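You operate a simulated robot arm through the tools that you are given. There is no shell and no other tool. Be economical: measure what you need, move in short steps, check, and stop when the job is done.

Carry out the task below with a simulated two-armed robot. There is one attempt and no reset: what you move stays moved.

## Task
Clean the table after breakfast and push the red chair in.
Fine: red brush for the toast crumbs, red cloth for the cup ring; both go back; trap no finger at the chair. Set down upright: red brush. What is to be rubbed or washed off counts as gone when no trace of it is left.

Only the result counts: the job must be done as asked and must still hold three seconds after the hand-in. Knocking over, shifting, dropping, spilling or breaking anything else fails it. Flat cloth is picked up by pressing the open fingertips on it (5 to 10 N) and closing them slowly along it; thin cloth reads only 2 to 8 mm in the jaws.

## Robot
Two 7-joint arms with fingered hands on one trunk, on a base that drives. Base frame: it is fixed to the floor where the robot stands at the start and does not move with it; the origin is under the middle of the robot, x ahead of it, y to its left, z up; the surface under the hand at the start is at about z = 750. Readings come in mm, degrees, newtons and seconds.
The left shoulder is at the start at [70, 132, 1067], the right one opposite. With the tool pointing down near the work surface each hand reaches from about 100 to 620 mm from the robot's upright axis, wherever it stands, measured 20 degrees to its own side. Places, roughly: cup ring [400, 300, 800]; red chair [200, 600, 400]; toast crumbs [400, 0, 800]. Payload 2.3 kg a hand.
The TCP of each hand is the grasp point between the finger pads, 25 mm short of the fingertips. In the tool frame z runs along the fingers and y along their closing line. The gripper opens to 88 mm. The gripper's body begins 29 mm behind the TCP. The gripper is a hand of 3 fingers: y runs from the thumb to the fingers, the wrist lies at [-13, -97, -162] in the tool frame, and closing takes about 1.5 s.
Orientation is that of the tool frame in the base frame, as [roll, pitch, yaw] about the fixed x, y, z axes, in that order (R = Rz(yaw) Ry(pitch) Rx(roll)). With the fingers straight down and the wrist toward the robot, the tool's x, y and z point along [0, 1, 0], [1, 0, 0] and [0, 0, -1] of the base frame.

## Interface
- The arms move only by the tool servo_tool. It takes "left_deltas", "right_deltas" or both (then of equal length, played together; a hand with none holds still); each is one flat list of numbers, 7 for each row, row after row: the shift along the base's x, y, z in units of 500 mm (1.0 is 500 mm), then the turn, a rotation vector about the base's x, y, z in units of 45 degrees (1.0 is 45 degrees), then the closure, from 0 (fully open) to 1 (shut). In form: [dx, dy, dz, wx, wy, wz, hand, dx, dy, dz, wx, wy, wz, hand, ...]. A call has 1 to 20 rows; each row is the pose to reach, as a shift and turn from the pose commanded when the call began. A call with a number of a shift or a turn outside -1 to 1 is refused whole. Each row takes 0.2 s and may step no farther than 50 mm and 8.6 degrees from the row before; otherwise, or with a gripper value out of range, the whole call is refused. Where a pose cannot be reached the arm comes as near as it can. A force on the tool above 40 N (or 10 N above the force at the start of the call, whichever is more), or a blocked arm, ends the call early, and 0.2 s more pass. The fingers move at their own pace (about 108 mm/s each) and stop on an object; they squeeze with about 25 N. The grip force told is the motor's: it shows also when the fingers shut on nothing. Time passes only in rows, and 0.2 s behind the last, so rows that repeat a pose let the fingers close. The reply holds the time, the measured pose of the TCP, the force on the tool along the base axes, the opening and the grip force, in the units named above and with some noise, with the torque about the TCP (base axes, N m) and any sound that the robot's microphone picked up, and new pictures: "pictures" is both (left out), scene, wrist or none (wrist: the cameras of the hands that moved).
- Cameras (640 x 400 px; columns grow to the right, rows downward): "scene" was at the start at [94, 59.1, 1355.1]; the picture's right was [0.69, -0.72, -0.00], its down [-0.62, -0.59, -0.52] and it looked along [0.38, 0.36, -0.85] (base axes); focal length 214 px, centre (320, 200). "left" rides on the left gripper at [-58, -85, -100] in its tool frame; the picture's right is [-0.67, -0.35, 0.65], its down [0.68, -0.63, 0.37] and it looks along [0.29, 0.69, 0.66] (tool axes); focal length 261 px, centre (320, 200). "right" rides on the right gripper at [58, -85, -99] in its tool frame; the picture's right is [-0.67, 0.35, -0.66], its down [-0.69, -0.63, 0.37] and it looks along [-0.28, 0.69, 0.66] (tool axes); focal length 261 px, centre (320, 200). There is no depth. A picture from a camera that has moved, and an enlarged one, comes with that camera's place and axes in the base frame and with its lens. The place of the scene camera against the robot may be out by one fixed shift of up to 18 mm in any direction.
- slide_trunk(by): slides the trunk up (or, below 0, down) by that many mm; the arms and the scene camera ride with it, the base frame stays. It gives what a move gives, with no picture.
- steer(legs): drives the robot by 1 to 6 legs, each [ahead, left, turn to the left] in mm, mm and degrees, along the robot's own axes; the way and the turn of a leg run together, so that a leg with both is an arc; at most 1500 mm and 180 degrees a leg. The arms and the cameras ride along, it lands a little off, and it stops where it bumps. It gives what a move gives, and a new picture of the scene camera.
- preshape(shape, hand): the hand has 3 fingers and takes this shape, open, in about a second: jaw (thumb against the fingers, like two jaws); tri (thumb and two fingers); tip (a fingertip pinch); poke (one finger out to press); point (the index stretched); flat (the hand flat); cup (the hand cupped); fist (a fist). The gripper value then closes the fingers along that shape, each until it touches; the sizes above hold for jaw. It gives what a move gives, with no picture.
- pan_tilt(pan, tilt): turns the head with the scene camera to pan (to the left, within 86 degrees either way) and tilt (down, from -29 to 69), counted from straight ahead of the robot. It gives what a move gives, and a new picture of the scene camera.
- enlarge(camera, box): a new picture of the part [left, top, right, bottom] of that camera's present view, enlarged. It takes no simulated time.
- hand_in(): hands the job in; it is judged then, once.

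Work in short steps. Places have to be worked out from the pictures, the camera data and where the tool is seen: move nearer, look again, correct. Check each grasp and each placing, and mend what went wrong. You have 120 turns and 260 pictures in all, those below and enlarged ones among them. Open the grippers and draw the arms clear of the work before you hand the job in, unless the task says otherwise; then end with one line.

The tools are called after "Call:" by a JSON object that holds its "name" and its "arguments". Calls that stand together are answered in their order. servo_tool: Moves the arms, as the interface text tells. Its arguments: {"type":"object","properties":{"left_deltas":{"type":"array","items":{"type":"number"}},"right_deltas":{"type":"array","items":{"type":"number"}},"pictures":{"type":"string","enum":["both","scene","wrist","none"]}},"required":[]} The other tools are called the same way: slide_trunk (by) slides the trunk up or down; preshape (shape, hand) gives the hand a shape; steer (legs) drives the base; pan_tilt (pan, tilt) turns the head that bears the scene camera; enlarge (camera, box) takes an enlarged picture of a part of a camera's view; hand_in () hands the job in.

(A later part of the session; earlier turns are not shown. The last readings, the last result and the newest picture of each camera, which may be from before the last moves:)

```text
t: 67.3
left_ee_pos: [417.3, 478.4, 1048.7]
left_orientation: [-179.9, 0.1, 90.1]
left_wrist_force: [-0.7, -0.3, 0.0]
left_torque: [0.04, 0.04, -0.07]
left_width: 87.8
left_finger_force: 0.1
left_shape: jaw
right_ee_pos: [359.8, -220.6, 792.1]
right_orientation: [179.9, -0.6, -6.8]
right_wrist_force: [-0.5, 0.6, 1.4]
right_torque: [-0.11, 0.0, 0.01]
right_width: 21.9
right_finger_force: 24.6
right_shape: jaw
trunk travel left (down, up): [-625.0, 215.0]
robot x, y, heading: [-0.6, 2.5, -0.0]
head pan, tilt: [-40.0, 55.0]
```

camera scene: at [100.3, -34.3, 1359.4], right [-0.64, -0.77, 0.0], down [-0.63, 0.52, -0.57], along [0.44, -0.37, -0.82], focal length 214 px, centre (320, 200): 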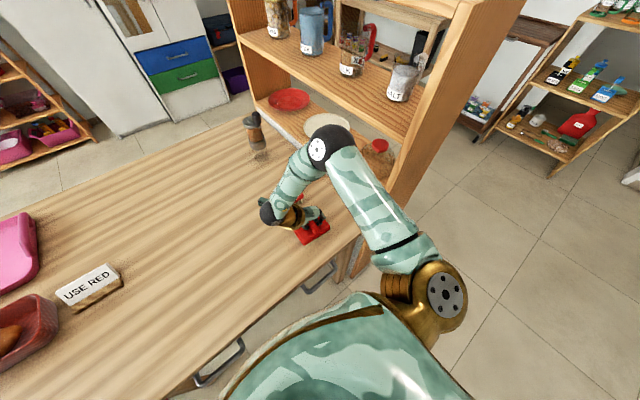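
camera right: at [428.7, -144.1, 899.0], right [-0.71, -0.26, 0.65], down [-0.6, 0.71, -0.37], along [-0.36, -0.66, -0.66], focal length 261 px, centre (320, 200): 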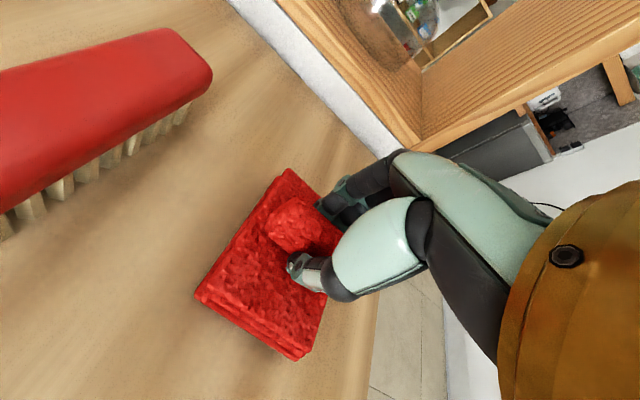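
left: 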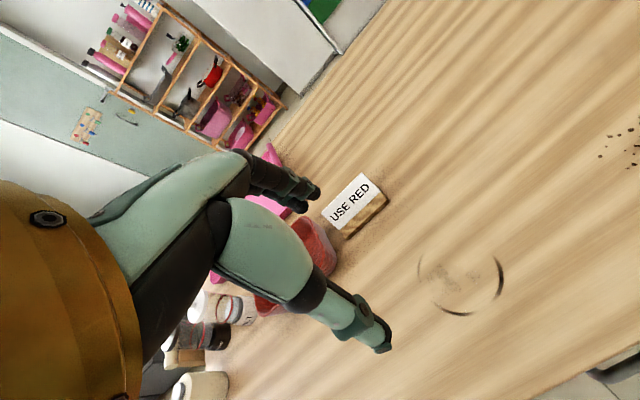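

Touching. I open, wait, and rise.

Call:
{"name": "servo_tool", "arguments": {"right_deltas": [0, 0, 0, 0, 0, 0, 0.85, 0, 0, 0, 0, 0, 0, 0.7, 0, 0, 0, 0, 0, 0, 0.55, 0, 0, 0, 0, 0, 0, 0.4, 0, 0, 0, 0, 0, 0, 0.2, 0, 0, 0, 0, 0, 0, 0, 0, 0, 0, 0, 0, 0, 0, 0, 0, 0, 0, 0, 0, 0, 0, 0, 0.04, 0, 0, 0, 0, 0, 0, 0.1, 0, 0, 0, 0, 0, 0, 0.18, 0, 0, 0, 0, 0, 0, 0.26, 0, 0, 0, 0, 0, 0, 0.26, 0, 0, 0, 0], "pictures": "both"}}

```text
t: 70.1
left_ee_pos: [418.6, 477.3, 1047.7]
left_orientation: [-179.9, 0.0, 90.1]
left_wrist_force: [-0.6, -0.7, 0.2]
left_torque: [0.03, -0.04, 0.0]
left_width: 87.7
left_finger_force: 0.1
left_shape: jaw
right_ee_pos: [360.4, -220.4, 923.0]
right_orientation: [179.9, -0.4, -6.9]
right_wrist_force: [0.4, 0.2, 0.4]
right_torque: [0.02, -0.02, -0.02]
right_width: 87.8
right_finger_force: 0.1
right_shape: jaw
trunk travel left (down, up): [-625.0, 215.0]
robot x, y, heading: [-0.0, -0.5, 0.1]
head pan, tilt: [-40.0, 55.0]
camera scene: at [100.6, -34.3, 1359.4], right [-0.64, -0.77, 0.0], down [-0.63, 0.53, -0.57], along [0.44, -0.37, -0.82], focal length 214 px, centre (320, 200)
camera right: at [426.8, -144.0, 1022.7], right [-0.71, -0.27, 0.65], down [-0.6, 0.71, -0.37], along [-0.36, -0.66, -0.66], focal length 261 px, centre (320, 200)
```

scene: 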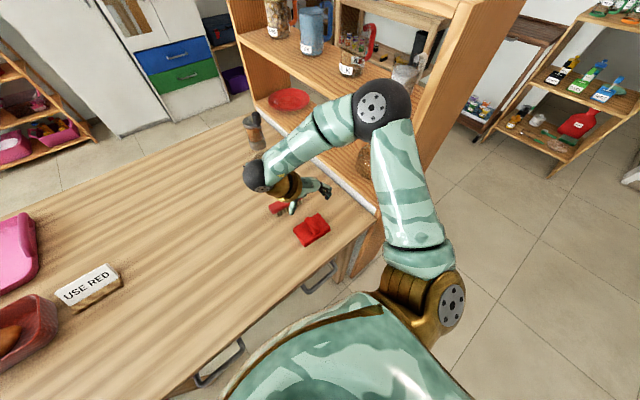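
right: 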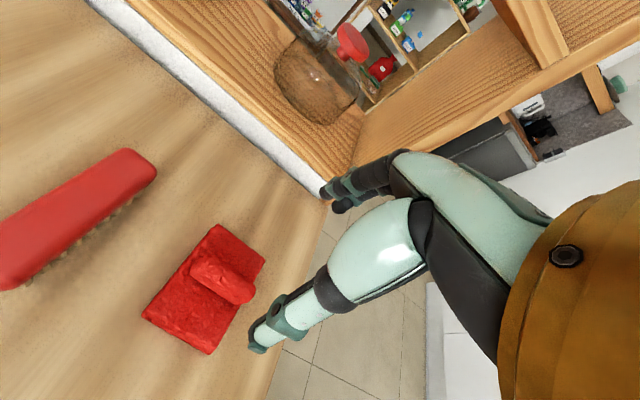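

Cloth is back in its place and the brush upright. I bring the right hand up and in toward its starting place before driving.

Call:
{"name": "servo_tool", "arguments": {"right_deltas": [0, 0.06, 0.06, 0, 0, 0.15, 0, 0, 0.14, 0.1, 0, 0, 0.32, 0, 0, 0.22, 0.14, 0, 0, 0.48, 0, -0.02, 0.3, 0.17, 0, 0, 0.64, 0, -0.04, 0.36, 0.19, 0, 0, 0.8, 0, -0.06, 0.42, 0.2, 0, 0, 0.96, 0, -0.06, 0.45, 0.2, 0, 0, 1, 0, -0.06, 0.45, 0.2, 0, 0, 1, 0], "pictures": "none"}}

Call:
{"name": "servo_tool", "arguments": {"right_deltas": [0, 0, 0, 0, 0, 0.17, 0, 0, 0, 0, 0, 0, 0.34, 0, 0, 0, 0, 0, 0, 0.51, 0, 0, 0, 0, 0, 0, 0.68, 0, 0, 0, 0, 0, 0, 0.85, 0, 0, 0, 0, 0, 0, 1, 0, 0, 0, 0, 0, 0, 1, 0], "pictures": "none"}}

Call:
{"name": "pan_tilt", "arguments": {"pan": 86, "tilt": 60}}

```text
t: 71.9
left_ee_pos: [417.3, 478.3, 1046.3]
left_orientation: [-180.0, 0.1, 90.1]
left_wrist_force: [0.1, -0.5, -1.6]
left_torque: [-0.02, -0.03, 0.02]
left_width: 87.7
left_finger_force: 0.1
left_shape: jaw
right_ee_pos: [329.2, 3.1, 1023.5]
right_orientation: [179.9, -0.5, 38.2]
right_wrist_force: [0.0, 0.7, 0.9]
right_torque: [-0.03, 0.0, 0.03]
right_width: 87.5
right_finger_force: 0.0
right_shape: jaw
trunk travel left (down, up): [-625.0, 215.0]
robot x, y, heading: [-1.7, 1.0, 0.1]
head pan, tilt: [-40.0, 55.0]
```

```text
t: 73.5
left_ee_pos: [417.9, 477.4, 1046.6]
left_orientation: [-179.9, 0.1, 90.1]
left_wrist_force: [1.3, 0.9, -0.4]
left_torque: [0.0, -0.02, 0.02]
left_width: 87.7
left_finger_force: 0.2
left_shape: jaw
right_ee_pos: [330.1, 3.8, 1023.0]
right_orientation: [-180.0, -0.5, 83.3]
right_wrist_force: [-0.2, 0.1, -1.0]
right_torque: [0.0, 0.03, 0.04]
right_width: 87.8
right_finger_force: 0.1
right_shape: jaw
trunk travel left (down, up): [-625.0, 215.0]
robot x, y, heading: [1.0, 1.3, 0.1]
head pan, tilt: [-40.0, 55.0]
```

```text
t: 75.6
left_ee_pos: [417.9, 477.5, 1047.4]
left_orientation: [180.0, 0.0, 90.1]
left_wrist_force: [0.2, 0.0, 0.4]
left_torque: [-0.02, 0.02, 0.0]
left_width: 87.9
left_finger_force: 0.0
left_shape: jaw
right_ee_pos: [329.1, 3.6, 1023.8]
right_orientation: [180.0, -0.4, 83.2]
right_wrist_force: [0.5, 1.0, -0.7]
right_torque: [-0.01, -0.04, -0.01]
right_width: 87.5
right_finger_force: 0.1
right_shape: jaw
trunk travel left (down, up): [-625.0, 215.0]
robot x, y, heading: [-2.5, 0.8, 0.4]
head pan, tilt: [85.9, 60.0]
camera scene: at [49.4, 78.5, 1353.4], right [1.0, -0.07, 0.0], down [-0.06, -0.86, -0.5], along [0.03, 0.5, -0.87], focal length 214 px, centre (320, 200)
```

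scene: 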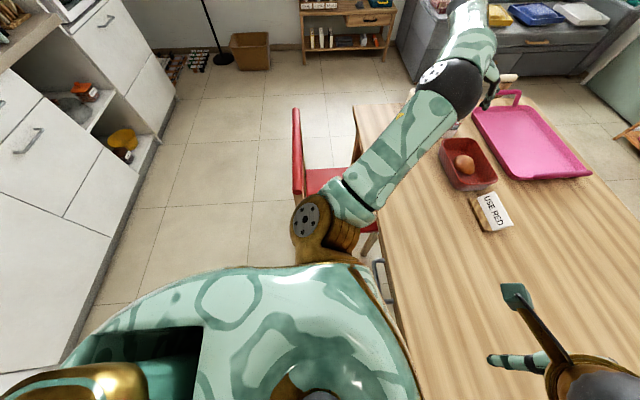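

Space behind is free (cabinets near x = −1240). I drive back 480 mm, then left 560 mm, to stand behind the chair.

Call:
{"name": "steer", "arguments": {"legs": [[-480, 0, 0]]}}

Call:
{"name": "pan_tilt", "arguments": {"pan": 50, "tilt": 45}}

```text
t: 78.4
left_ee_pos: [-60.4, 477.2, 1047.1]
left_orientation: [-180.0, 0.0, 90.1]
left_wrist_force: [-0.2, 0.4, 0.1]
left_torque: [-0.01, 0.01, 0.0]
left_width: 87.8
left_finger_force: 0.0
left_shape: jaw
right_ee_pos: [-148.0, 2.4, 1022.7]
right_orientation: [180.0, -0.4, 83.4]
right_wrist_force: [0.4, -1.0, 0.6]
right_torque: [0.03, -0.01, 0.0]
right_width: 87.5
right_finger_force: 0.0
right_shape: jaw
trunk travel left (down, up): [-625.0, 215.0]
robot x, y, heading: [-480.3, -0.6, 0.5]
head pan, tilt: [85.9, 60.0]
camera scene: at [-427.4, 77.2, 1353.3], right [1.0, -0.07, 0.0], down [-0.06, -0.86, -0.5], along [0.03, 0.5, -0.87], focal length 214 px, centre (320, 200)
```

scene: 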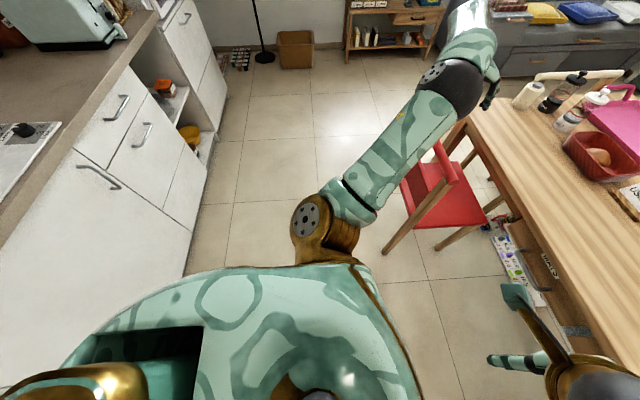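

```text
t: 79.5
left_ee_pos: [-60.5, 477.4, 1047.4]
left_orientation: [-180.0, 0.0, 90.1]
left_wrist_force: [0.1, 0.1, -0.3]
left_torque: [0.02, 0.0, 0.01]
left_width: 87.4
left_finger_force: 0.2
left_shape: jaw
right_ee_pos: [-148.4, 2.5, 1023.1]
right_orientation: [179.9, -0.5, 83.1]
right_wrist_force: [0.3, -0.1, -0.2]
right_torque: [0.03, -0.02, 0.0]
right_width: 87.7
right_finger_force: 0.1
right_shape: jaw
trunk travel left (down, up): [-625.0, 215.0]
robot x, y, heading: [-478.0, -1.9, 0.2]
head pan, tilt: [50.0, 45.0]
camera scene: at [-380.7, 73.2, 1372.8], right [0.77, -0.64, 0.0], down [-0.45, -0.54, -0.71], along [0.45, 0.54, -0.71], focal length 214 px, centre (320, 200)
```

scene: 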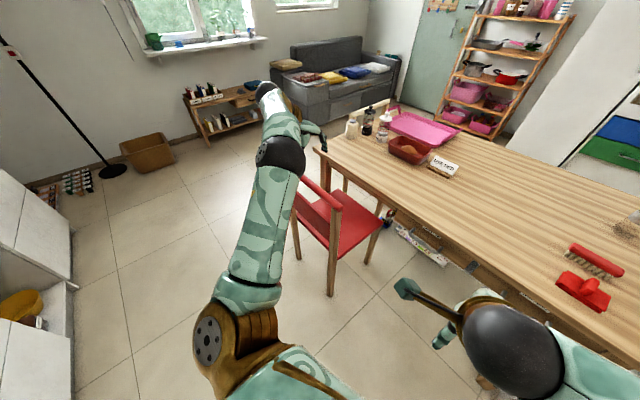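

I look closely at the chair.

Call:
{"name": "enlarge", "arguments": {"camera": "scene", "box": [270, 150, 430, 300]}}

```text
2.67 times, centred on (350, 225) of scene
camera zoom: at [-380.7, 73.2, 1372.8], right [0.77, -0.64, 0.0], down [-0.45, -0.54, -0.71], along [0.45, 0.54, -0.71], focal length 572 px, centre (240, 133)
```

zoom: 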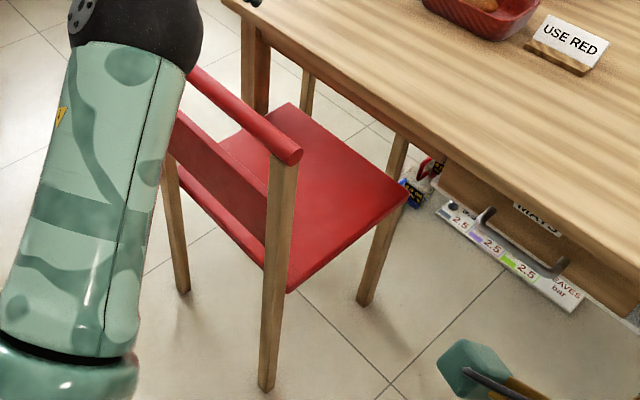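

The chair has a top rail (z ≈ 855), a mid panel and the seat (≈ 450); back at x ≈ −10, y 405–745. To avoid tipping it I'll push low. I drive left so the right hand stands behind its middle.

Call:
{"name": "steer", "arguments": {"legs": [[0, 575, 0]]}}

Call:
{"name": "pan_tilt", "arguments": {"pan": 0, "tilt": 50}}

```text
t: 82.7
left_ee_pos: [-62.6, 1053.0, 1046.7]
left_orientation: [-179.9, 0.0, 90.3]
left_wrist_force: [0.0, 0.5, 0.8]
left_torque: [0.01, 0.02, 0.02]
left_width: 87.7
left_finger_force: 0.1
left_shape: jaw
right_ee_pos: [-151.3, 577.8, 1023.0]
right_orientation: [-180.0, -0.5, 83.3]
right_wrist_force: [-0.4, 0.4, -0.6]
right_torque: [-0.03, -0.01, 0.02]
right_width: 87.7
right_finger_force: 0.1
right_shape: jaw
trunk travel left (down, up): [-625.0, 215.0]
robot x, y, heading: [-478.3, 574.9, 0.7]
head pan, tilt: [50.0, 45.0]
camera scene: at [-383.1, 649.0, 1372.9], right [0.77, -0.64, 0.0], down [-0.45, -0.54, -0.71], along [0.45, 0.54, -0.71], focal length 214 px, centre (320, 200)
```

scene: 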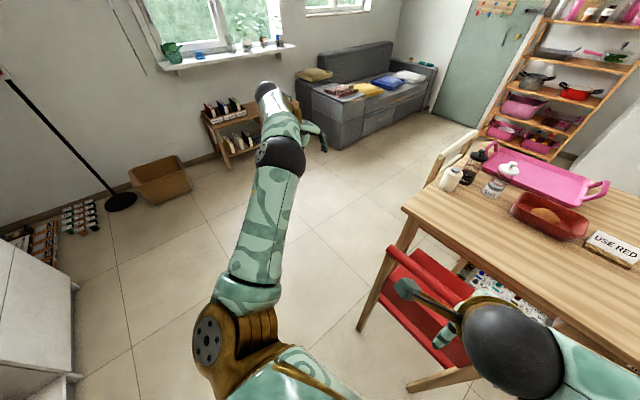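

```text
t: 83.9
left_ee_pos: [-62.9, 1054.5, 1047.3]
left_orientation: [179.9, 0.0, 90.2]
left_wrist_force: [0.5, -0.2, -0.7]
left_torque: [0.02, -0.02, 0.0]
left_width: 87.7
left_finger_force: 0.2
left_shape: jaw
right_ee_pos: [-150.8, 579.3, 1022.9]
right_orientation: [-180.0, -0.4, 83.3]
right_wrist_force: [-0.4, 0.0, -0.4]
right_torque: [0.05, 0.02, 0.0]
right_width: 87.8
right_finger_force: 0.0
right_shape: jaw
trunk travel left (down, up): [-625.0, 215.0]
robot x, y, heading: [-480.7, 574.0, 0.4]
head pan, tilt: [0.0, 50.0]
camera scene: at [-358.1, 587.7, 1365.9], right [0.01, -1.0, 0.0], down [-0.77, 0.0, -0.64], along [0.64, 0.0, -0.77], focal length 214 px, centre (320, 200)
```

scene: 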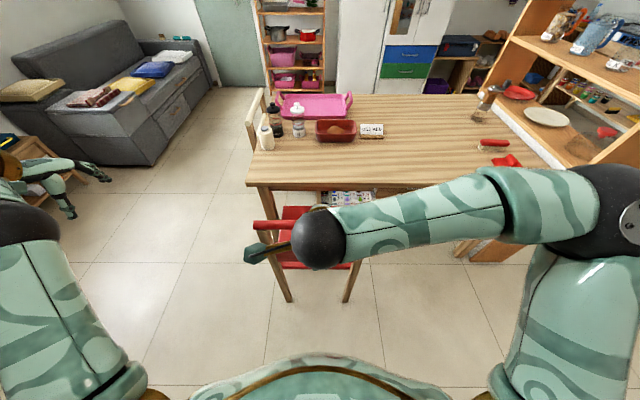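

The chair's middle is at about y ≈ 590. I lower the trunk by 350 mm to get the hand low, then look with the wrist camera.

Call:
{"name": "slide_trunk", "arguments": {"by": -350}}

Call:
{"name": "pan_tilt", "arguments": {"pan": 0, "tilt": 25}}

Call:
{"name": "enlarge", "arguments": {"camera": "right", "box": [0, 0, 640, 400]}}

```text
t: 87.3
left_ee_pos: [-63.5, 1054.4, 695.1]
left_orientation: [-179.9, 0.0, 90.2]
left_wrist_force: [-1.0, 0.8, 0.2]
left_torque: [0.01, 0.02, -0.01]
left_width: 87.8
left_finger_force: 0.1
left_shape: jaw
right_ee_pos: [-151.1, 579.7, 672.2]
right_orientation: [-180.0, -0.5, 83.3]
right_wrist_force: [0.1, 0.8, 0.2]
right_torque: [0.05, -0.03, 0.02]
right_width: 88.0
right_finger_force: 0.0
right_shape: jaw
trunk travel left (down, up): [-275.0, 565.0]
robot x, y, heading: [-481.8, 573.2, 0.5]
head pan, tilt: [0.0, 50.0]
```

```text
t: 88.2
left_ee_pos: [-63.5, 1052.9, 697.4]
left_orientation: [-179.9, 0.0, 90.2]
left_wrist_force: [0.4, 0.0, -0.3]
left_torque: [0.0, 0.01, -0.06]
left_width: 87.9
left_finger_force: 0.1
left_shape: jaw
right_ee_pos: [-150.8, 579.0, 672.0]
right_orientation: [180.0, -0.4, 83.3]
right_wrist_force: [-0.2, 0.2, -0.3]
right_torque: [0.03, 0.03, 0.0]
right_width: 87.7
right_finger_force: 0.1
right_shape: jaw
trunk travel left (down, up): [-275.0, 565.0]
robot x, y, heading: [-481.3, 577.3, 0.5]
head pan, tilt: [0.0, 25.0]
camera scene: at [-343.0, 587.6, 1053.3], right [0.0, -1.0, 0.0], down [-0.42, 0.0, -0.91], along [0.91, 0.0, -0.42], focal length 214 px, centre (320, 200)
```

scene: 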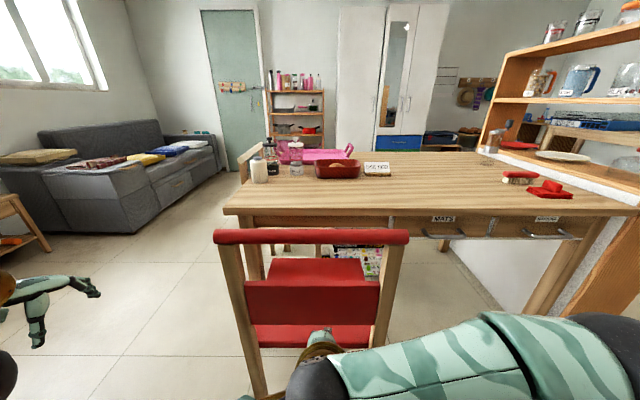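

```text
1.00 times, centred on (320, 200) of right (not enlarged: the box is as wide or as high as the picture)
camera zoom: at [-228.4, 645.4, 772.7], right [0.27, -0.71, 0.65], down [-0.7, -0.6, -0.37], along [0.66, -0.36, -0.66], focal length 261 px, centre (320, 200)
```

zoom: 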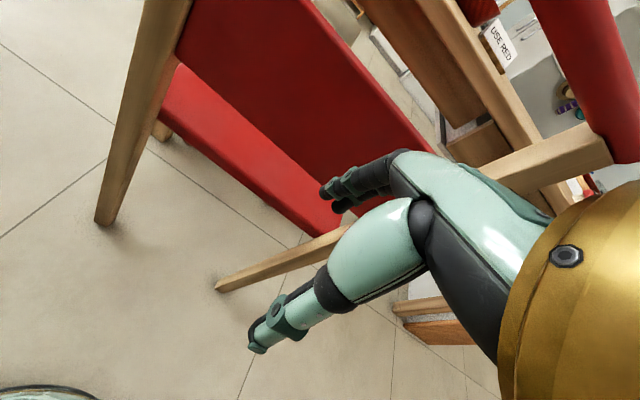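

The view shows the back well: top rail, mid panel (z ≈ 583–717) and seat edge (≈ 465), centre y ≈ 597, back face about x = −20. I back up a little, make a fist with the right hand, and turn it to point forward for a low push from behind.

Call:
{"name": "steer", "arguments": {"legs": [[-90, 15, 0]]}}

Call:
{"name": "preshape", "arguments": {"hand": "right", "shape": "fist"}}

Call:
{"name": "servo_tool", "arguments": {"right_deltas": [0, 0, 0, 0, -0.17, 0, 1, 0, 0, 0, 0, -0.34, 0, 1, 0, 0, 0, 0, -0.51, 0, 1, 0, 0, 0, 0, -0.68, 0, 1, 0, 0, 0, 0, -0.85, 0, 1, 0, 0, 0, 0, -1, 0, 1, 0, 0, 0, 0, -1, 0, 1], "pictures": "none"}}

Call:
{"name": "servo_tool", "arguments": {"right_deltas": [0, 0, 0, 0, -0.17, 0, 1, 0, 0, 0, 0, -0.34, 0, 1, 0, 0, 0, 0, -0.51, 0, 1, 0, 0, 0, 0, -0.68, 0, 1, 0, 0, 0, 0, -0.85, 0, 1, 0, 0, 0, 0, -1, 0, 1, 0, 0, 0, 0, -1, 0, 1], "pictures": "both"}}

```text
t: 89.3
left_ee_pos: [-154.2, 1069.1, 698.4]
left_orientation: [-179.9, 0.0, 90.2]
left_wrist_force: [-0.5, 0.4, 0.9]
left_torque: [-0.01, 0.0, -0.02]
left_width: 87.5
left_finger_force: 0.0
left_shape: jaw
right_ee_pos: [-240.5, 594.1, 674.3]
right_orientation: [179.9, -0.6, 83.3]
right_wrist_force: [-0.7, 0.4, -0.1]
right_torque: [0.02, -0.03, 0.01]
right_width: 87.7
right_finger_force: 0.1
right_shape: jaw
trunk travel left (down, up): [-275.0, 565.0]
robot x, y, heading: [-569.3, 593.8, 0.6]
head pan, tilt: [0.0, 25.0]
camera scene: at [-433.5, 602.3, 1053.5], right [0.01, -1.0, 0.0], down [-0.42, 0.0, -0.91], along [0.91, 0.0, -0.42], focal length 214 px, centre (320, 200)
```

scene: 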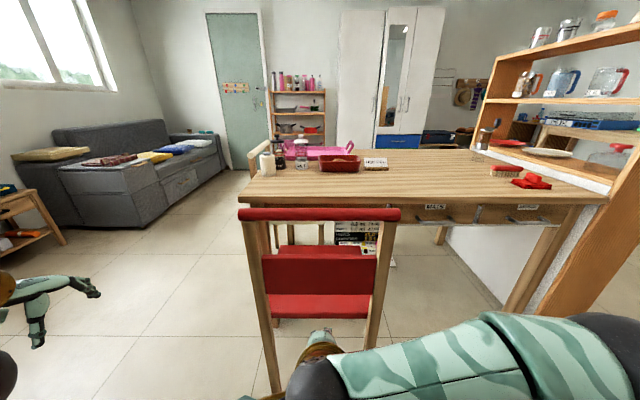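

```text
t: 90.2
left_ee_pos: [-153.6, 1067.7, 697.7]
left_orientation: [-179.9, 0.0, 90.2]
left_wrist_force: [0.7, -0.1, -0.5]
left_torque: [0.01, 0.01, 0.0]
left_width: 87.8
left_finger_force: 0.1
left_shape: jaw
right_ee_pos: [-240.9, 593.5, 673.8]
right_orientation: [-180.0, -0.4, 83.3]
right_wrist_force: [0.2, -0.1, -0.7]
right_torque: [-0.02, 0.01, -0.01]
right_width: 0.0
right_finger_force: 0.1
right_shape: fist
trunk travel left (down, up): [-275.0, 565.0]
robot x, y, heading: [-567.6, 591.9, 0.3]
head pan, tilt: [0.0, 25.0]
```

```text
t: 91.8
left_ee_pos: [-154.4, 1068.2, 697.1]
left_orientation: [-179.9, 0.0, 90.2]
left_wrist_force: [-0.6, -0.3, -0.8]
left_torque: [0.02, 0.04, -0.01]
left_width: 87.7
left_finger_force: 0.1
left_shape: jaw
right_ee_pos: [-240.5, 594.5, 674.0]
right_orientation: [135.0, -5.0, 85.6]
right_wrist_force: [-0.6, 0.2, -0.3]
right_torque: [0.01, -0.03, -0.02]
right_width: 0.2
right_finger_force: 0.1
right_shape: fist
trunk travel left (down, up): [-275.0, 565.0]
robot x, y, heading: [-566.8, 589.5, 0.2]
head pan, tilt: [0.0, 25.0]
```

```text
t: 93.4
left_ee_pos: [-154.0, 1068.0, 697.4]
left_orientation: [179.9, 0.0, 90.3]
left_wrist_force: [-0.9, 0.5, -0.6]
left_torque: [-0.03, -0.01, 0.01]
left_width: 87.7
left_finger_force: 0.0
left_shape: jaw
right_ee_pos: [-176.8, 568.4, 804.3]
right_orientation: [89.4, -8.1, 90.0]
right_wrist_force: [-0.1, -0.4, -0.4]
right_torque: [0.0, -0.01, -0.01]
right_width: 0.1
right_finger_force: 0.0
right_shape: fist
right hand out of reach, approached as far as the arm can: row 2, 3, 4, 5, 6, 7
trunk travel left (down, up): [-275.0, 565.0]
robot x, y, heading: [-573.5, 590.9, 0.1]
head pan, tilt: [0.0, 25.0]
camera scene: at [-433.0, 602.2, 1053.4], right [0.01, -1.0, 0.0], down [-0.42, 0.0, -0.91], along [0.91, 0.0, -0.42], focal length 214 px, centre (320, 200)
camera right: at [-275.5, 637.7, 727.2], right [-0.66, -0.71, 0.24], down [0.37, -0.59, -0.72], along [0.65, -0.38, 0.65], focal length 261 px, centre (320, 200)
```

scene: 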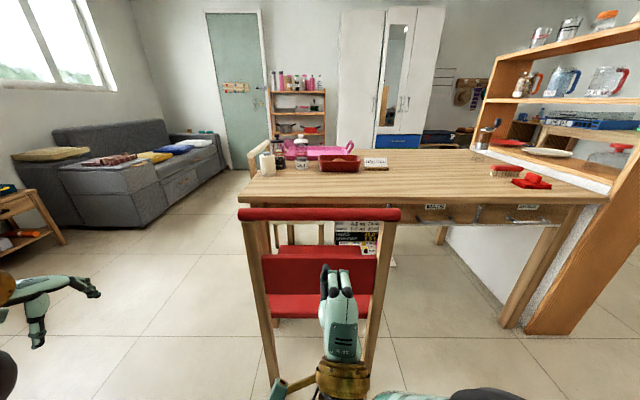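
right: 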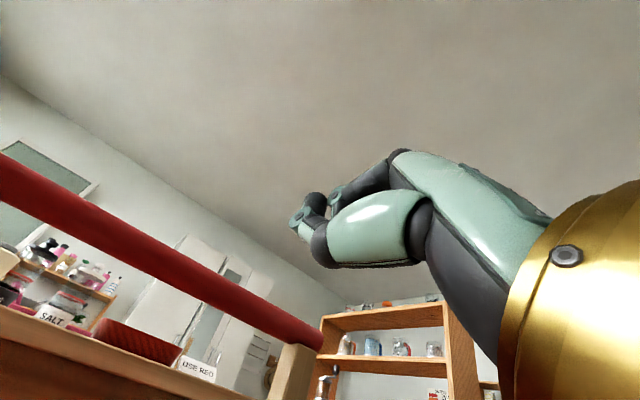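

The fist points forward at z = 804. I lower the trunk 180 mm so it meets the lower part of the mid panel, then centre it at y ≈ 597.

Call:
{"name": "slide_trunk", "arguments": {"by": -180}}

Call:
{"name": "servo_tool", "arguments": {"right_deltas": [0, 0.03, 0, 0, 0, 0, 1, 0, 0.058, 0, 0, 0, 0, 1, 0, 0.058, 0, 0, 0, 0, 1], "pictures": "both"}}

```text
t: 95.4
left_ee_pos: [-153.3, 1068.3, 518.0]
left_orientation: [180.0, 0.0, 90.3]
left_wrist_force: [0.8, 0.5, -0.4]
left_torque: [0.0, -0.02, 0.01]
left_width: 87.5
left_finger_force: 0.1
left_shape: jaw
right_ee_pos: [-175.2, 567.4, 621.6]
right_orientation: [89.9, -8.3, 89.7]
right_wrist_force: [0.0, 0.5, -0.2]
right_torque: [0.0, -0.02, -0.02]
right_width: 0.0
right_finger_force: 0.1
right_shape: fist
trunk travel left (down, up): [-95.0, 745.0]
robot x, y, heading: [-570.8, 590.8, 0.1]
head pan, tilt: [0.0, 25.0]
```

```text
t: 96.2
left_ee_pos: [-154.0, 1068.7, 517.2]
left_orientation: [-179.9, 0.0, 90.3]
left_wrist_force: [0.0, -0.4, -0.3]
left_torque: [-0.03, 0.01, -0.01]
left_width: 87.8
left_finger_force: 0.0
left_shape: jaw
right_ee_pos: [-174.1, 593.0, 628.3]
right_orientation: [90.1, -8.7, 89.3]
right_wrist_force: [0.6, 0.6, 0.1]
right_torque: [-0.01, 0.03, -0.03]
right_width: 0.0
right_finger_force: 0.1
right_shape: fist
right hand out of reach, approached as far as the arm can: row 2, 3
trunk travel left (down, up): [-95.0, 745.0]
robot x, y, heading: [-567.0, 589.1, 0.2]
head pan, tilt: [0.0, 25.0]
camera scene: at [-433.1, 602.2, 873.4], right [0.01, -1.0, 0.0], down [-0.42, 0.0, -0.91], along [0.91, 0.0, -0.42], focal length 214 px, centre (320, 200)
camera right: at [-271.6, 663.3, 553.2], right [-0.66, -0.71, 0.24], down [0.36, -0.59, -0.73], along [0.66, -0.39, 0.64], focal length 261 px, centre (320, 200)
```

scene: 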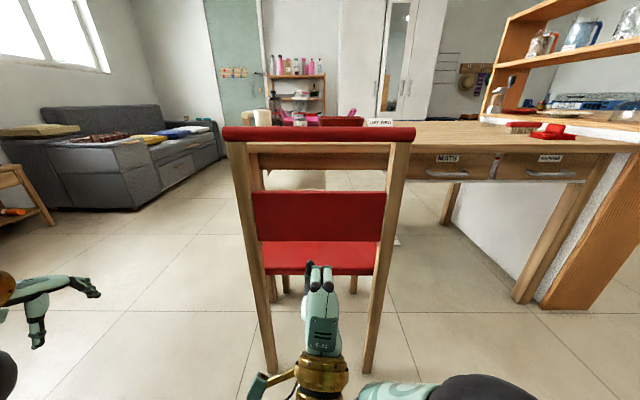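
right: 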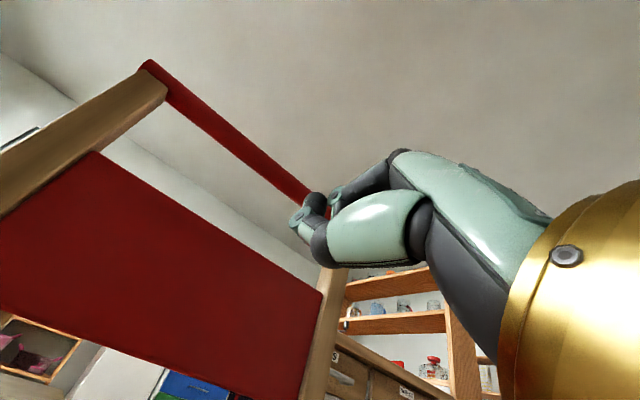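

The panel spans z 560–684 at x ≈ 0; the fist is centred (y 593) on it. I move forward in small steps until it touches.

Call:
{"name": "servo_tool", "arguments": {"right_deltas": [0.06, 0.004, -0.02, 0, 0, 0, 1, 0.12, 0.006, -0.03, 0, 0, 0, 1, 0.18, 0.008, -0.03, 0, 0, 0, 1, 0.24, 0.008, -0.03, 0, 0, 0, 1, 0.26, 0.008, -0.03, 0, 0, 0, 1, 0.28, 0.008, -0.03, 0, 0, 0, 1, 0.28, 0.008, -0.03, 0, 0, 0, 1], "pictures": "scene"}}

```text
t: 97.8
left_ee_pos: [-153.1, 1068.2, 517.4]
left_orientation: [-180.0, -0.1, 90.1]
left_wrist_force: [-0.7, 0.1, 0.4]
left_torque: [0.01, -0.02, 0.0]
left_width: 87.8
left_finger_force: 0.1
left_shape: jaw
right_ee_pos: [-36.8, 606.2, 604.5]
right_orientation: [90.1, -6.6, 90.4]
right_wrist_force: [0.6, 0.4, 0.7]
right_torque: [0.0, -0.01, 0.01]
right_width: 0.0
right_finger_force: 0.0
right_shape: fist
trunk travel left (down, up): [-95.0, 745.0]
robot x, y, heading: [-570.8, 592.1, 0.3]
head pan, tilt: [0.0, 25.0]
camera scene: at [-433.0, 602.2, 873.4], right [0.01, -1.0, 0.0], down [-0.42, 0.0, -0.91], along [0.91, 0.0, -0.42], focal length 214 px, centre (320, 200)
```

scene: 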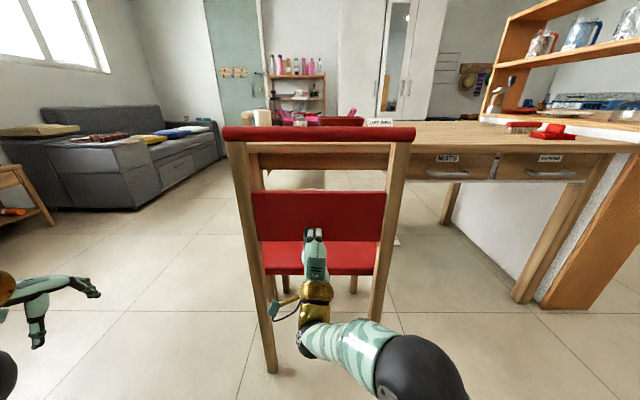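

No contact yet. I shift 9 mm right and creep forward until it touches.

Call:
{"name": "servo_tool", "arguments": {"right_deltas": [0.01, -0.018, 0, 0, 0, 0, 1, 0.03, -0.018, 0, 0, 0, 0, 1, 0.05, -0.018, 0, 0, 0, 0, 1, 0.07, -0.018, 0, 0, 0, 0, 1, 0.09, -0.018, 0, 0, 0, 0, 1, 0.11, -0.018, 0, 0, 0, 0, 1, 0.13, -0.018, 0, 0, 0, 0, 1], "pictures": "scene"}}

```text
t: 99.4
left_ee_pos: [-153.5, 1069.1, 518.2]
left_orientation: [179.9, 0.1, 90.2]
left_wrist_force: [0.6, -0.1, 0.0]
left_torque: [-0.01, 0.0, 0.04]
left_width: 87.7
left_finger_force: 0.1
left_shape: jaw
right_ee_pos: [28.3, 596.7, 606.2]
right_orientation: [89.9, -6.6, 90.7]
right_wrist_force: [-13.2, 0.8, -5.0]
right_torque: [-0.08, -0.18, 0.18]
right_width: 80.7
right_finger_force: 0.0
right_shape: fist
trunk travel left (down, up): [-95.0, 745.0]
robot x, y, heading: [-571.3, 590.3, 0.5]
head pan, tilt: [0.0, 25.0]
camera scene: at [-434.5, 602.4, 873.7], right [0.01, -1.0, 0.0], down [-0.42, 0.0, -0.91], along [0.91, 0.0, -0.42], focal length 214 px, centre (320, 200)
```

scene: 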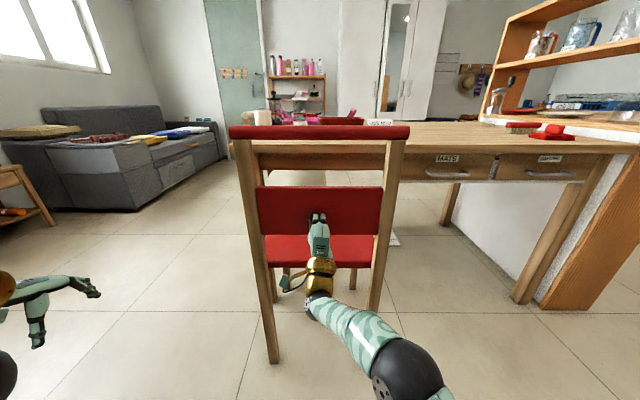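

The chair slides level at about 13 N. The arm is getting long, so I pull the hand back, drive the base 165 mm forward, and continue.

Call:
{"name": "servo_tool", "arguments": {"right_deltas": [-0.08, 0, 0, 0, 0, 0, 1, -0.16, 0, 0, 0, 0, 0, 1, -0.24, 0, 0, 0, 0, 0, 1, -0.32, 0, 0, 0, 0, 0, 1, -0.37, 0, 0, 0, 0, 0, 1, -0.37, 0, 0, 0, 0, 0, 1], "pictures": "none"}}

Call:
{"name": "steer", "arguments": {"legs": [[165, 0, 0]]}}

```text
t: 100.7
left_ee_pos: [-153.7, 1067.8, 517.1]
left_orientation: [-180.0, 0.0, 90.2]
left_wrist_force: [0.1, 0.0, 0.7]
left_torque: [-0.01, -0.02, -0.05]
left_width: 87.7
left_finger_force: 0.1
left_shape: jaw
right_ee_pos: [-139.0, 582.4, 556.2]
right_orientation: [99.2, -7.9, 87.2]
right_wrist_force: [0.3, 0.4, 0.0]
right_torque: [0.0, -0.02, 0.03]
right_width: 0.0
right_finger_force: 0.0
right_shape: fist
trunk travel left (down, up): [-95.0, 745.0]
robot x, y, heading: [-570.4, 591.3, 0.4]
head pan, tilt: [0.0, 25.0]
stopped in row 6 (right hand): the arm was blocked; the commanded pose is now the measured one
```

```text
t: 102.2
left_ee_pos: [9.4, 1068.0, 517.3]
left_orientation: [-180.0, 0.0, 90.2]
left_wrist_force: [0.6, -1.2, -0.7]
left_torque: [0.01, -0.02, 0.01]
left_width: 87.6
left_finger_force: 0.0
left_shape: jaw
right_ee_pos: [22.6, 583.3, 558.9]
right_orientation: [99.0, -8.0, 87.2]
right_wrist_force: [-0.9, -0.2, 0.0]
right_torque: [-0.01, -0.01, 0.01]
right_width: 80.5
right_finger_force: 0.1
right_shape: fist
trunk travel left (down, up): [-95.0, 745.0]
robot x, y, heading: [-404.8, 590.3, 0.3]
head pan, tilt: [0.0, 25.0]
camera scene: at [-269.9, 602.8, 873.5], right [0.0, -1.0, 0.0], down [-0.42, 0.0, -0.91], along [0.91, 0.0, -0.42], focal length 214 px, centre (320, 200)
```

scene: 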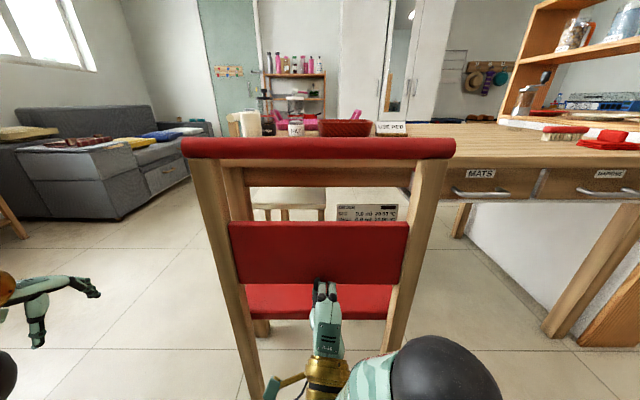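

The hand ended lower (z 559), at the panel's lower edge. I raise it to about 610 with a slight back-off, straightening the tilt.

Call:
{"name": "servo_tool", "arguments": {"right_deltas": [-0.02, 0, 0.02, 0, 0, 0, 1, -0.02, 0.01, 0.06, 0, 0.1, 0, 1, -0.02, 0.024, 0.1, 0, 0.2, 0, 1, -0.02, 0.024, 0.11, 0, 0.2, 0, 1], "pictures": "scene"}}

```text
t: 103.2
left_ee_pos: [10.1, 1068.8, 516.3]
left_orientation: [180.0, 0.0, 90.2]
left_wrist_force: [0.2, 0.9, 0.2]
left_torque: [0.01, -0.01, 0.04]
left_width: 87.9
left_finger_force: 0.0
left_shape: jaw
right_ee_pos: [12.6, 596.3, 614.0]
right_orientation: [108.1, -7.4, 85.9]
right_wrist_force: [-0.2, -0.7, -0.5]
right_torque: [0.01, 0.01, -0.02]
right_width: 80.6
right_finger_force: 0.2
right_shape: fist
trunk travel left (down, up): [-95.0, 745.0]
robot x, y, heading: [-406.2, 588.9, 0.3]
head pan, tilt: [0.0, 25.0]
camera scene: at [-269.8, 602.8, 873.4], right [0.0, -1.0, 0.0], down [-0.42, 0.0, -0.91], along [0.91, 0.0, -0.42], focal length 214 px, centre (320, 200)
```

scene: 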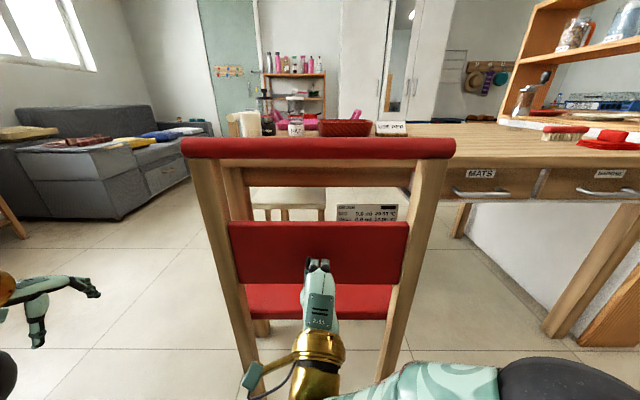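

The tilt went the wrong way; I level the hand while pressing forward in 12 mm steps.

Call:
{"name": "servo_tool", "arguments": {"right_deltas": [-0.02, 0, 0, 0, -0.18, 0, 1, -0.02, 0, 0, 0, -0.36, 0, 1, 0, 0, 0, 0, -0.4, 0, 1, 0.024, 0, 0, 0, -0.4, 0, 1, 0.048, 0, 0, 0, -0.4, 0, 1, 0.072, 0, 0, 0, -0.4, 0, 1, 0.096, 0, 0, 0, -0.4, 0, 1, 0.12, 0, 0, 0, -0.4, 0, 1, 0.144, 0, 0, 0, -0.4, 0, 1, 0.168, 0, 0, 0, -0.4, 0, 1], "pictures": "scene"}}

```text
t: 105.4
left_ee_pos: [8.5, 1068.5, 520.2]
left_orientation: [179.8, -0.1, 90.1]
left_wrist_force: [-0.4, -0.4, -0.1]
left_torque: [0.01, 0.02, 0.0]
left_width: 87.9
left_finger_force: 0.1
left_shape: jaw
right_ee_pos: [96.8, 586.8, 617.9]
right_orientation: [89.8, -9.5, 87.6]
right_wrist_force: [-12.1, -2.8, 4.5]
right_torque: [0.07, -0.08, 0.23]
right_width: 80.4
right_finger_force: 0.0
right_shape: fist
trunk travel left (down, up): [-95.0, 745.0]
robot x, y, heading: [-404.8, 589.2, 0.1]
head pan, tilt: [0.0, 25.0]
camera scene: at [-272.7, 602.2, 874.0], right [0.0, -1.0, 0.0], down [-0.42, 0.0, -0.91], along [0.91, 0.0, -0.42], focal length 214 px, centre (320, 200)
```

scene: 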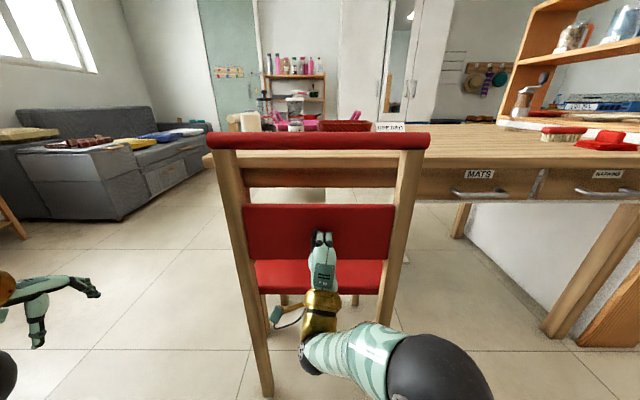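

The chair moved on evenly; its rail is at about x ≈ 115 with the table edge at ≈ 230. I push 50 mm more and check the gap.

Call:
{"name": "servo_tool", "arguments": {"right_deltas": [0.024, 0.01, 0, 0, 0, 0, 1, 0.048, 0.01, 0, 0, 0, 0, 1, 0.072, 0.01, 0, 0, 0, 0, 1, 0.1, 0.01, 0, 0, 0, 0, 1], "pictures": "none"}}

Call:
{"name": "pan_tilt", "arguments": {"pan": 0, "tilt": 35}}

```text
t: 106.4
left_ee_pos: [8.9, 1068.2, 518.9]
left_orientation: [179.7, 0.0, 90.3]
left_wrist_force: [-1.1, -0.2, 0.3]
left_torque: [-0.01, -0.02, -0.01]
left_width: 87.7
left_finger_force: 0.1
left_shape: jaw
right_ee_pos: [144.8, 601.1, 613.7]
right_orientation: [89.7, -8.2, 88.7]
right_wrist_force: [-15.3, -3.9, 0.4]
right_torque: [0.0, -0.09, 0.2]
right_width: 80.6
right_finger_force: 0.1
right_shape: fist
trunk travel left (down, up): [-95.0, 745.0]
robot x, y, heading: [-406.1, 594.0, 0.2]
head pan, tilt: [0.0, 25.0]
```

```text
t: 107.1
left_ee_pos: [8.7, 1069.2, 518.2]
left_orientation: [179.8, -0.1, 90.2]
left_wrist_force: [-0.5, -0.1, 0.2]
left_torque: [0.0, -0.01, 0.0]
left_width: 87.4
left_finger_force: 0.2
left_shape: jaw
right_ee_pos: [145.2, 600.1, 613.9]
right_orientation: [89.7, -8.2, 88.5]
right_wrist_force: [-14.1, -0.9, -0.3]
right_torque: [-0.03, -0.08, 0.2]
right_width: 80.6
right_finger_force: 0.1
right_shape: fist
trunk travel left (down, up): [-95.0, 745.0]
robot x, y, heading: [-405.6, 591.2, 0.2]
head pan, tilt: [0.0, 35.0]
camera scene: at [-276.2, 602.7, 858.1], right [0.0, -1.0, 0.0], down [-0.57, 0.0, -0.82], along [0.82, 0.0, -0.57], focal length 214 px, centre (320, 200)
```

scene: 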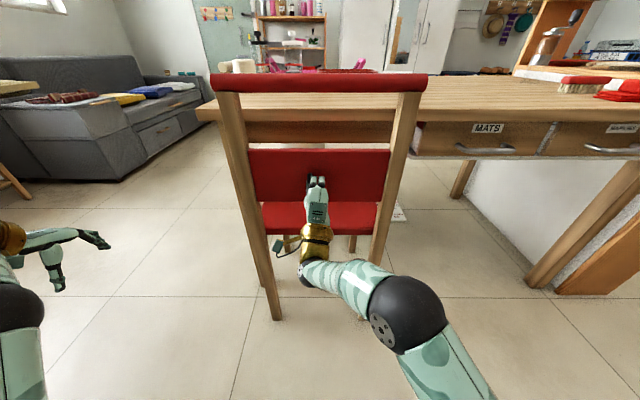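

About 50 mm gap left by estimate. I push 25 mm more, then raise the view to check.

Call:
{"name": "servo_tool", "arguments": {"right_deltas": [0.02, 0, 0, 0, 0, 0, 1, 0.04, 0, 0, 0, 0, 0, 1, 0.05, 0, 0, 0, 0, 0, 1, 0.05, 0, 0, 0, 0, 0, 1], "pictures": "none"}}

Call:
{"name": "servo_tool", "arguments": {"right_deltas": [-0.06, 0, 0, 0, 0, 0, 1, -0.14, 0, 0, 0, 0, 0, 1, -0.22, 0, 0, 0, 0, 0, 1, -0.26, 0, 0, 0, 0, 0, 1], "pictures": "none"}}

Call:
{"name": "slide_trunk", "arguments": {"by": 400}}

Call:
{"name": "pan_tilt", "arguments": {"pan": 0, "tilt": 50}}

```text
t: 108.1
left_ee_pos: [9.1, 1069.7, 518.6]
left_orientation: [180.0, 0.1, 90.3]
left_wrist_force: [0.1, -1.0, 0.3]
left_torque: [0.01, 0.0, -0.03]
left_width: 87.7
left_finger_force: 0.0
left_shape: jaw
right_ee_pos: [169.9, 600.4, 613.5]
right_orientation: [89.7, -8.3, 88.5]
right_wrist_force: [-12.8, 0.4, 0.1]
right_torque: [-0.01, -0.06, 0.21]
right_width: 80.6
right_finger_force: 0.0
right_shape: fist
trunk travel left (down, up): [-95.0, 745.0]
robot x, y, heading: [-403.4, 591.3, 0.1]
head pan, tilt: [0.0, 35.0]
```

```text
t: 109.3
left_ee_pos: [9.9, 1070.0, 517.0]
left_orientation: [180.0, 0.0, 90.2]
left_wrist_force: [-1.1, 0.4, -0.6]
left_torque: [0.0, -0.02, -0.01]
left_width: 87.6
left_finger_force: 0.1
left_shape: jaw
right_ee_pos: [54.4, 581.6, 587.3]
right_orientation: [94.6, -9.7, 85.3]
right_wrist_force: [-0.1, -0.1, -0.1]
right_torque: [0.0, 0.01, 0.01]
right_width: 0.0
right_finger_force: 0.2
right_shape: fist
trunk travel left (down, up): [-95.0, 745.0]
robot x, y, heading: [-402.0, 588.6, 0.1]
head pan, tilt: [0.0, 35.0]
stopped in row 4 (right hand): the arm was blocked; the commanded pose is now the measured one
```

```text
t: 113.1
left_ee_pos: [11.1, 1068.4, 917.7]
left_orientation: [180.0, 0.0, 90.3]
left_wrist_force: [0.4, -0.3, -0.4]
left_torque: [0.01, -0.01, 0.0]
left_width: 87.8
left_finger_force: 0.0
left_shape: jaw
right_ee_pos: [54.6, 583.1, 987.5]
right_orientation: [94.4, -9.7, 85.4]
right_wrist_force: [-0.4, -0.2, -0.3]
right_torque: [0.0, -0.02, 0.02]
right_width: 0.0
right_finger_force: 0.0
right_shape: fist
trunk travel left (down, up): [-495.0, 345.0]
robot x, y, heading: [-405.9, 591.0, 0.2]
head pan, tilt: [0.0, 35.0]
```

```text
t: 113.9
left_ee_pos: [9.1, 1070.0, 917.7]
left_orientation: [180.0, 0.0, 90.3]
left_wrist_force: [-0.5, -0.4, -0.7]
left_torque: [0.01, -0.01, -0.04]
left_width: 87.7
left_finger_force: 0.0
left_shape: jaw
right_ee_pos: [54.5, 582.6, 989.5]
right_orientation: [94.4, -9.7, 85.4]
right_wrist_force: [0.4, -0.2, 0.2]
right_torque: [0.01, 0.01, 0.01]
right_width: 0.3
right_finger_force: 0.0
right_shape: fist
trunk travel left (down, up): [-495.0, 345.0]
robot x, y, heading: [-405.2, 590.4, 0.5]
head pan, tilt: [0.0, 50.0]
camera scene: at [-284.7, 602.8, 1236.0], right [0.0, -1.0, 0.0], down [-0.77, 0.0, -0.64], along [0.64, 0.0, -0.77], focal length 214 px, centre (320, 200)
```

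scene: 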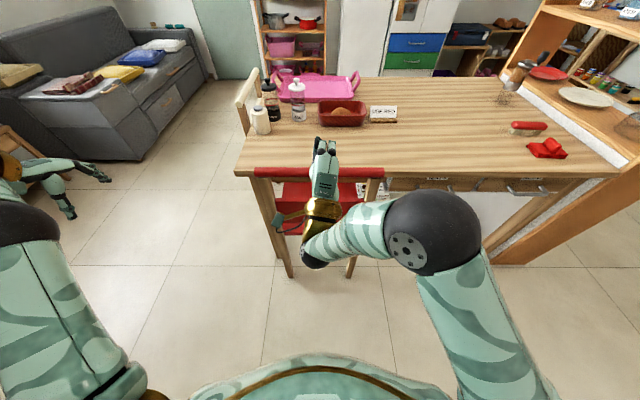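

I enlarge the rail and table edge.

Call:
{"name": "enlarge", "arguments": {"camera": "scene", "box": [220, 140, 420, 265]}}

```text
3.20 times, centred on (320, 202) of scene
camera zoom: at [-284.7, 602.8, 1236.0], right [0.0, -1.0, 0.0], down [-0.77, 0.0, -0.64], along [0.64, 0.0, -0.77], focal length 686 px, centre (320, 192)
```

zoom: 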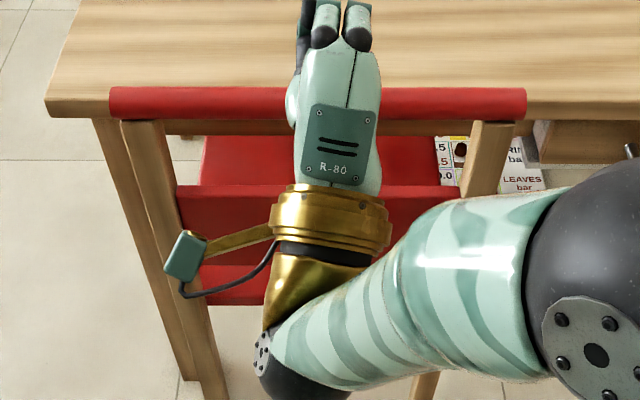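

Rail centre is about x = 169 against the table edge at ≈ 243: roughly 50 mm gap left. I lower again, drive 60 mm forward, and push on about 40 mm.

Call:
{"name": "slide_trunk", "arguments": {"by": -400}}

Call:
{"name": "steer", "arguments": {"legs": [[60, 10, 0]]}}

Call:
{"name": "servo_tool", "arguments": {"right_deltas": [0, 0.0, 0.03, 0, -0.1, 0, 1, 0.03, 0.008, 0.05, 0, -0.1, 0, 1, 0.06, 0.01, 0.05, 0, -0.1, 0, 1, 0.08, 0.01, 0.05, 0, -0.1, 0, 1, 0.1, 0.01, 0.05, 0, -0.1, 0, 1], "pictures": "scene"}}

```text
t: 117.7
left_ee_pos: [9.5, 1068.4, 516.6]
left_orientation: [180.0, -0.1, 90.2]
left_wrist_force: [0.3, 0.2, 0.5]
left_torque: [-0.01, -0.02, 0.02]
left_width: 87.8
left_finger_force: 0.1
left_shape: jaw
right_ee_pos: [53.9, 581.8, 589.4]
right_orientation: [94.4, -9.7, 85.3]
right_wrist_force: [0.0, -0.1, -0.2]
right_torque: [0.01, 0.01, -0.01]
right_width: 0.3
right_finger_force: 0.0
right_shape: fist
trunk travel left (down, up): [-95.0, 745.0]
robot x, y, heading: [-406.5, 590.6, 0.4]
head pan, tilt: [0.0, 50.0]
```

```text
t: 118.7
left_ee_pos: [69.8, 1079.0, 517.4]
left_orientation: [-180.0, 0.0, 90.1]
left_wrist_force: [-0.1, 0.1, 0.1]
left_torque: [0.02, -0.01, 0.02]
left_width: 87.6
left_finger_force: 0.1
left_shape: jaw
right_ee_pos: [114.0, 593.0, 587.8]
right_orientation: [94.4, -9.7, 85.4]
right_wrist_force: [0.5, 0.3, 0.4]
right_torque: [0.02, -0.02, 0.04]
right_width: 0.0
right_finger_force: 0.0
right_shape: fist
trunk travel left (down, up): [-95.0, 745.0]
robot x, y, heading: [-346.1, 601.1, 0.3]
head pan, tilt: [0.0, 50.0]
camera scene: at [-225.3, 613.0, 835.9], right [0.0, -1.0, 0.0], down [-0.77, 0.0, -0.64], along [0.64, 0.0, -0.77], focal length 214 px, centre (320, 200)
```

scene: 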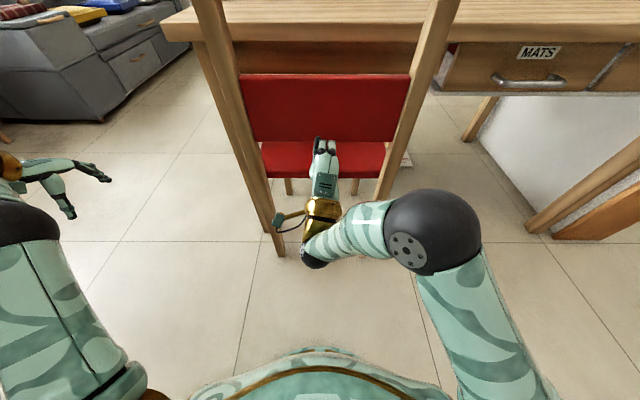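

```text
t: 119.9
left_ee_pos: [69.1, 1079.3, 518.2]
left_orientation: [179.9, -0.1, 90.1]
left_wrist_force: [-0.1, 0.5, 0.1]
left_torque: [0.01, 0.0, -0.01]
left_width: 87.8
left_finger_force: 0.0
left_shape: jaw
right_ee_pos: [163.0, 597.4, 613.7]
right_orientation: [89.9, -9.9, 86.0]
right_wrist_force: [0.8, -0.4, 0.7]
right_torque: [-0.02, -0.02, 0.0]
right_width: 0.0
right_finger_force: 0.0
right_shape: fist
trunk travel left (down, up): [-95.0, 745.0]
robot x, y, heading: [-350.6, 602.2, 0.1]
head pan, tilt: [0.0, 50.0]
camera scene: at [-225.4, 613.0, 835.9], right [0.0, -1.0, 0.0], down [-0.77, 0.0, -0.64], along [0.64, 0.0, -0.77], focal length 214 px, centre (320, 200)
```

scene: 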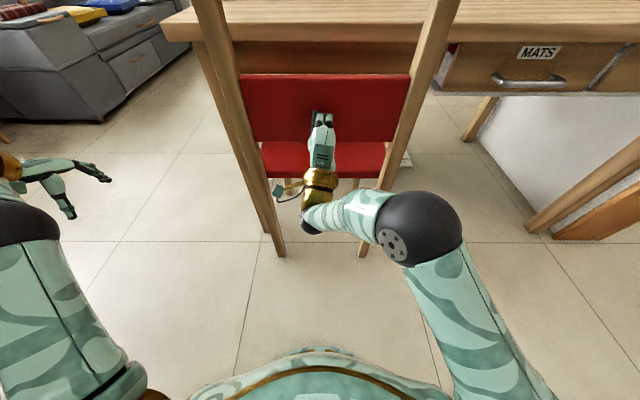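

Just before contact. I push to TCP x ≈ 206 in small steps; a table touch would show as a jump in force.

Call:
{"name": "servo_tool", "arguments": {"right_deltas": [0.016, 0, 0, 0, 0, 0, 1, 0.032, 0, 0, 0, 0, 0, 1, 0.048, 0, 0, 0, 0, 0, 1, 0.064, 0, 0, 0, 0, 0, 1, 0.076, 0, 0, 0, 0, 0, 1, 0.086, 0, 0, 0, 0, 0, 1], "pictures": "scene"}}

```text
t: 121.1
left_ee_pos: [67.5, 1078.3, 518.9]
left_orientation: [179.7, -0.1, 90.0]
left_wrist_force: [0.0, 0.3, -0.2]
left_torque: [0.01, 0.02, -0.03]
left_width: 87.8
left_finger_force: 0.1
left_shape: jaw
right_ee_pos: [197.5, 598.4, 614.0]
right_orientation: [89.7, -9.9, 86.5]
right_wrist_force: [-23.3, -1.9, -3.9]
right_torque: [-0.08, -0.08, 0.31]
right_width: 80.5
right_finger_force: 0.1
right_shape: fist
trunk travel left (down, up): [-95.0, 745.0]
robot x, y, heading: [-348.0, 599.4, 0.2]
head pan, tilt: [0.0, 50.0]
stopped in row 6 (right hand): the force on the tool passed its limit at 50 N (the readings are from after the stop); the commanded pose is now the measured one
camera scene: at [-229.5, 612.3, 836.5], right [0.0, -1.0, 0.0], down [-0.76, 0.0, -0.65], along [0.65, 0.0, -0.76], focal length 214 px, centre (320, 200)
```

scene: 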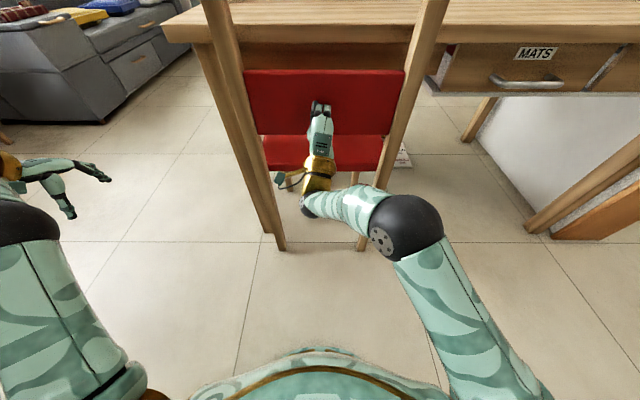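

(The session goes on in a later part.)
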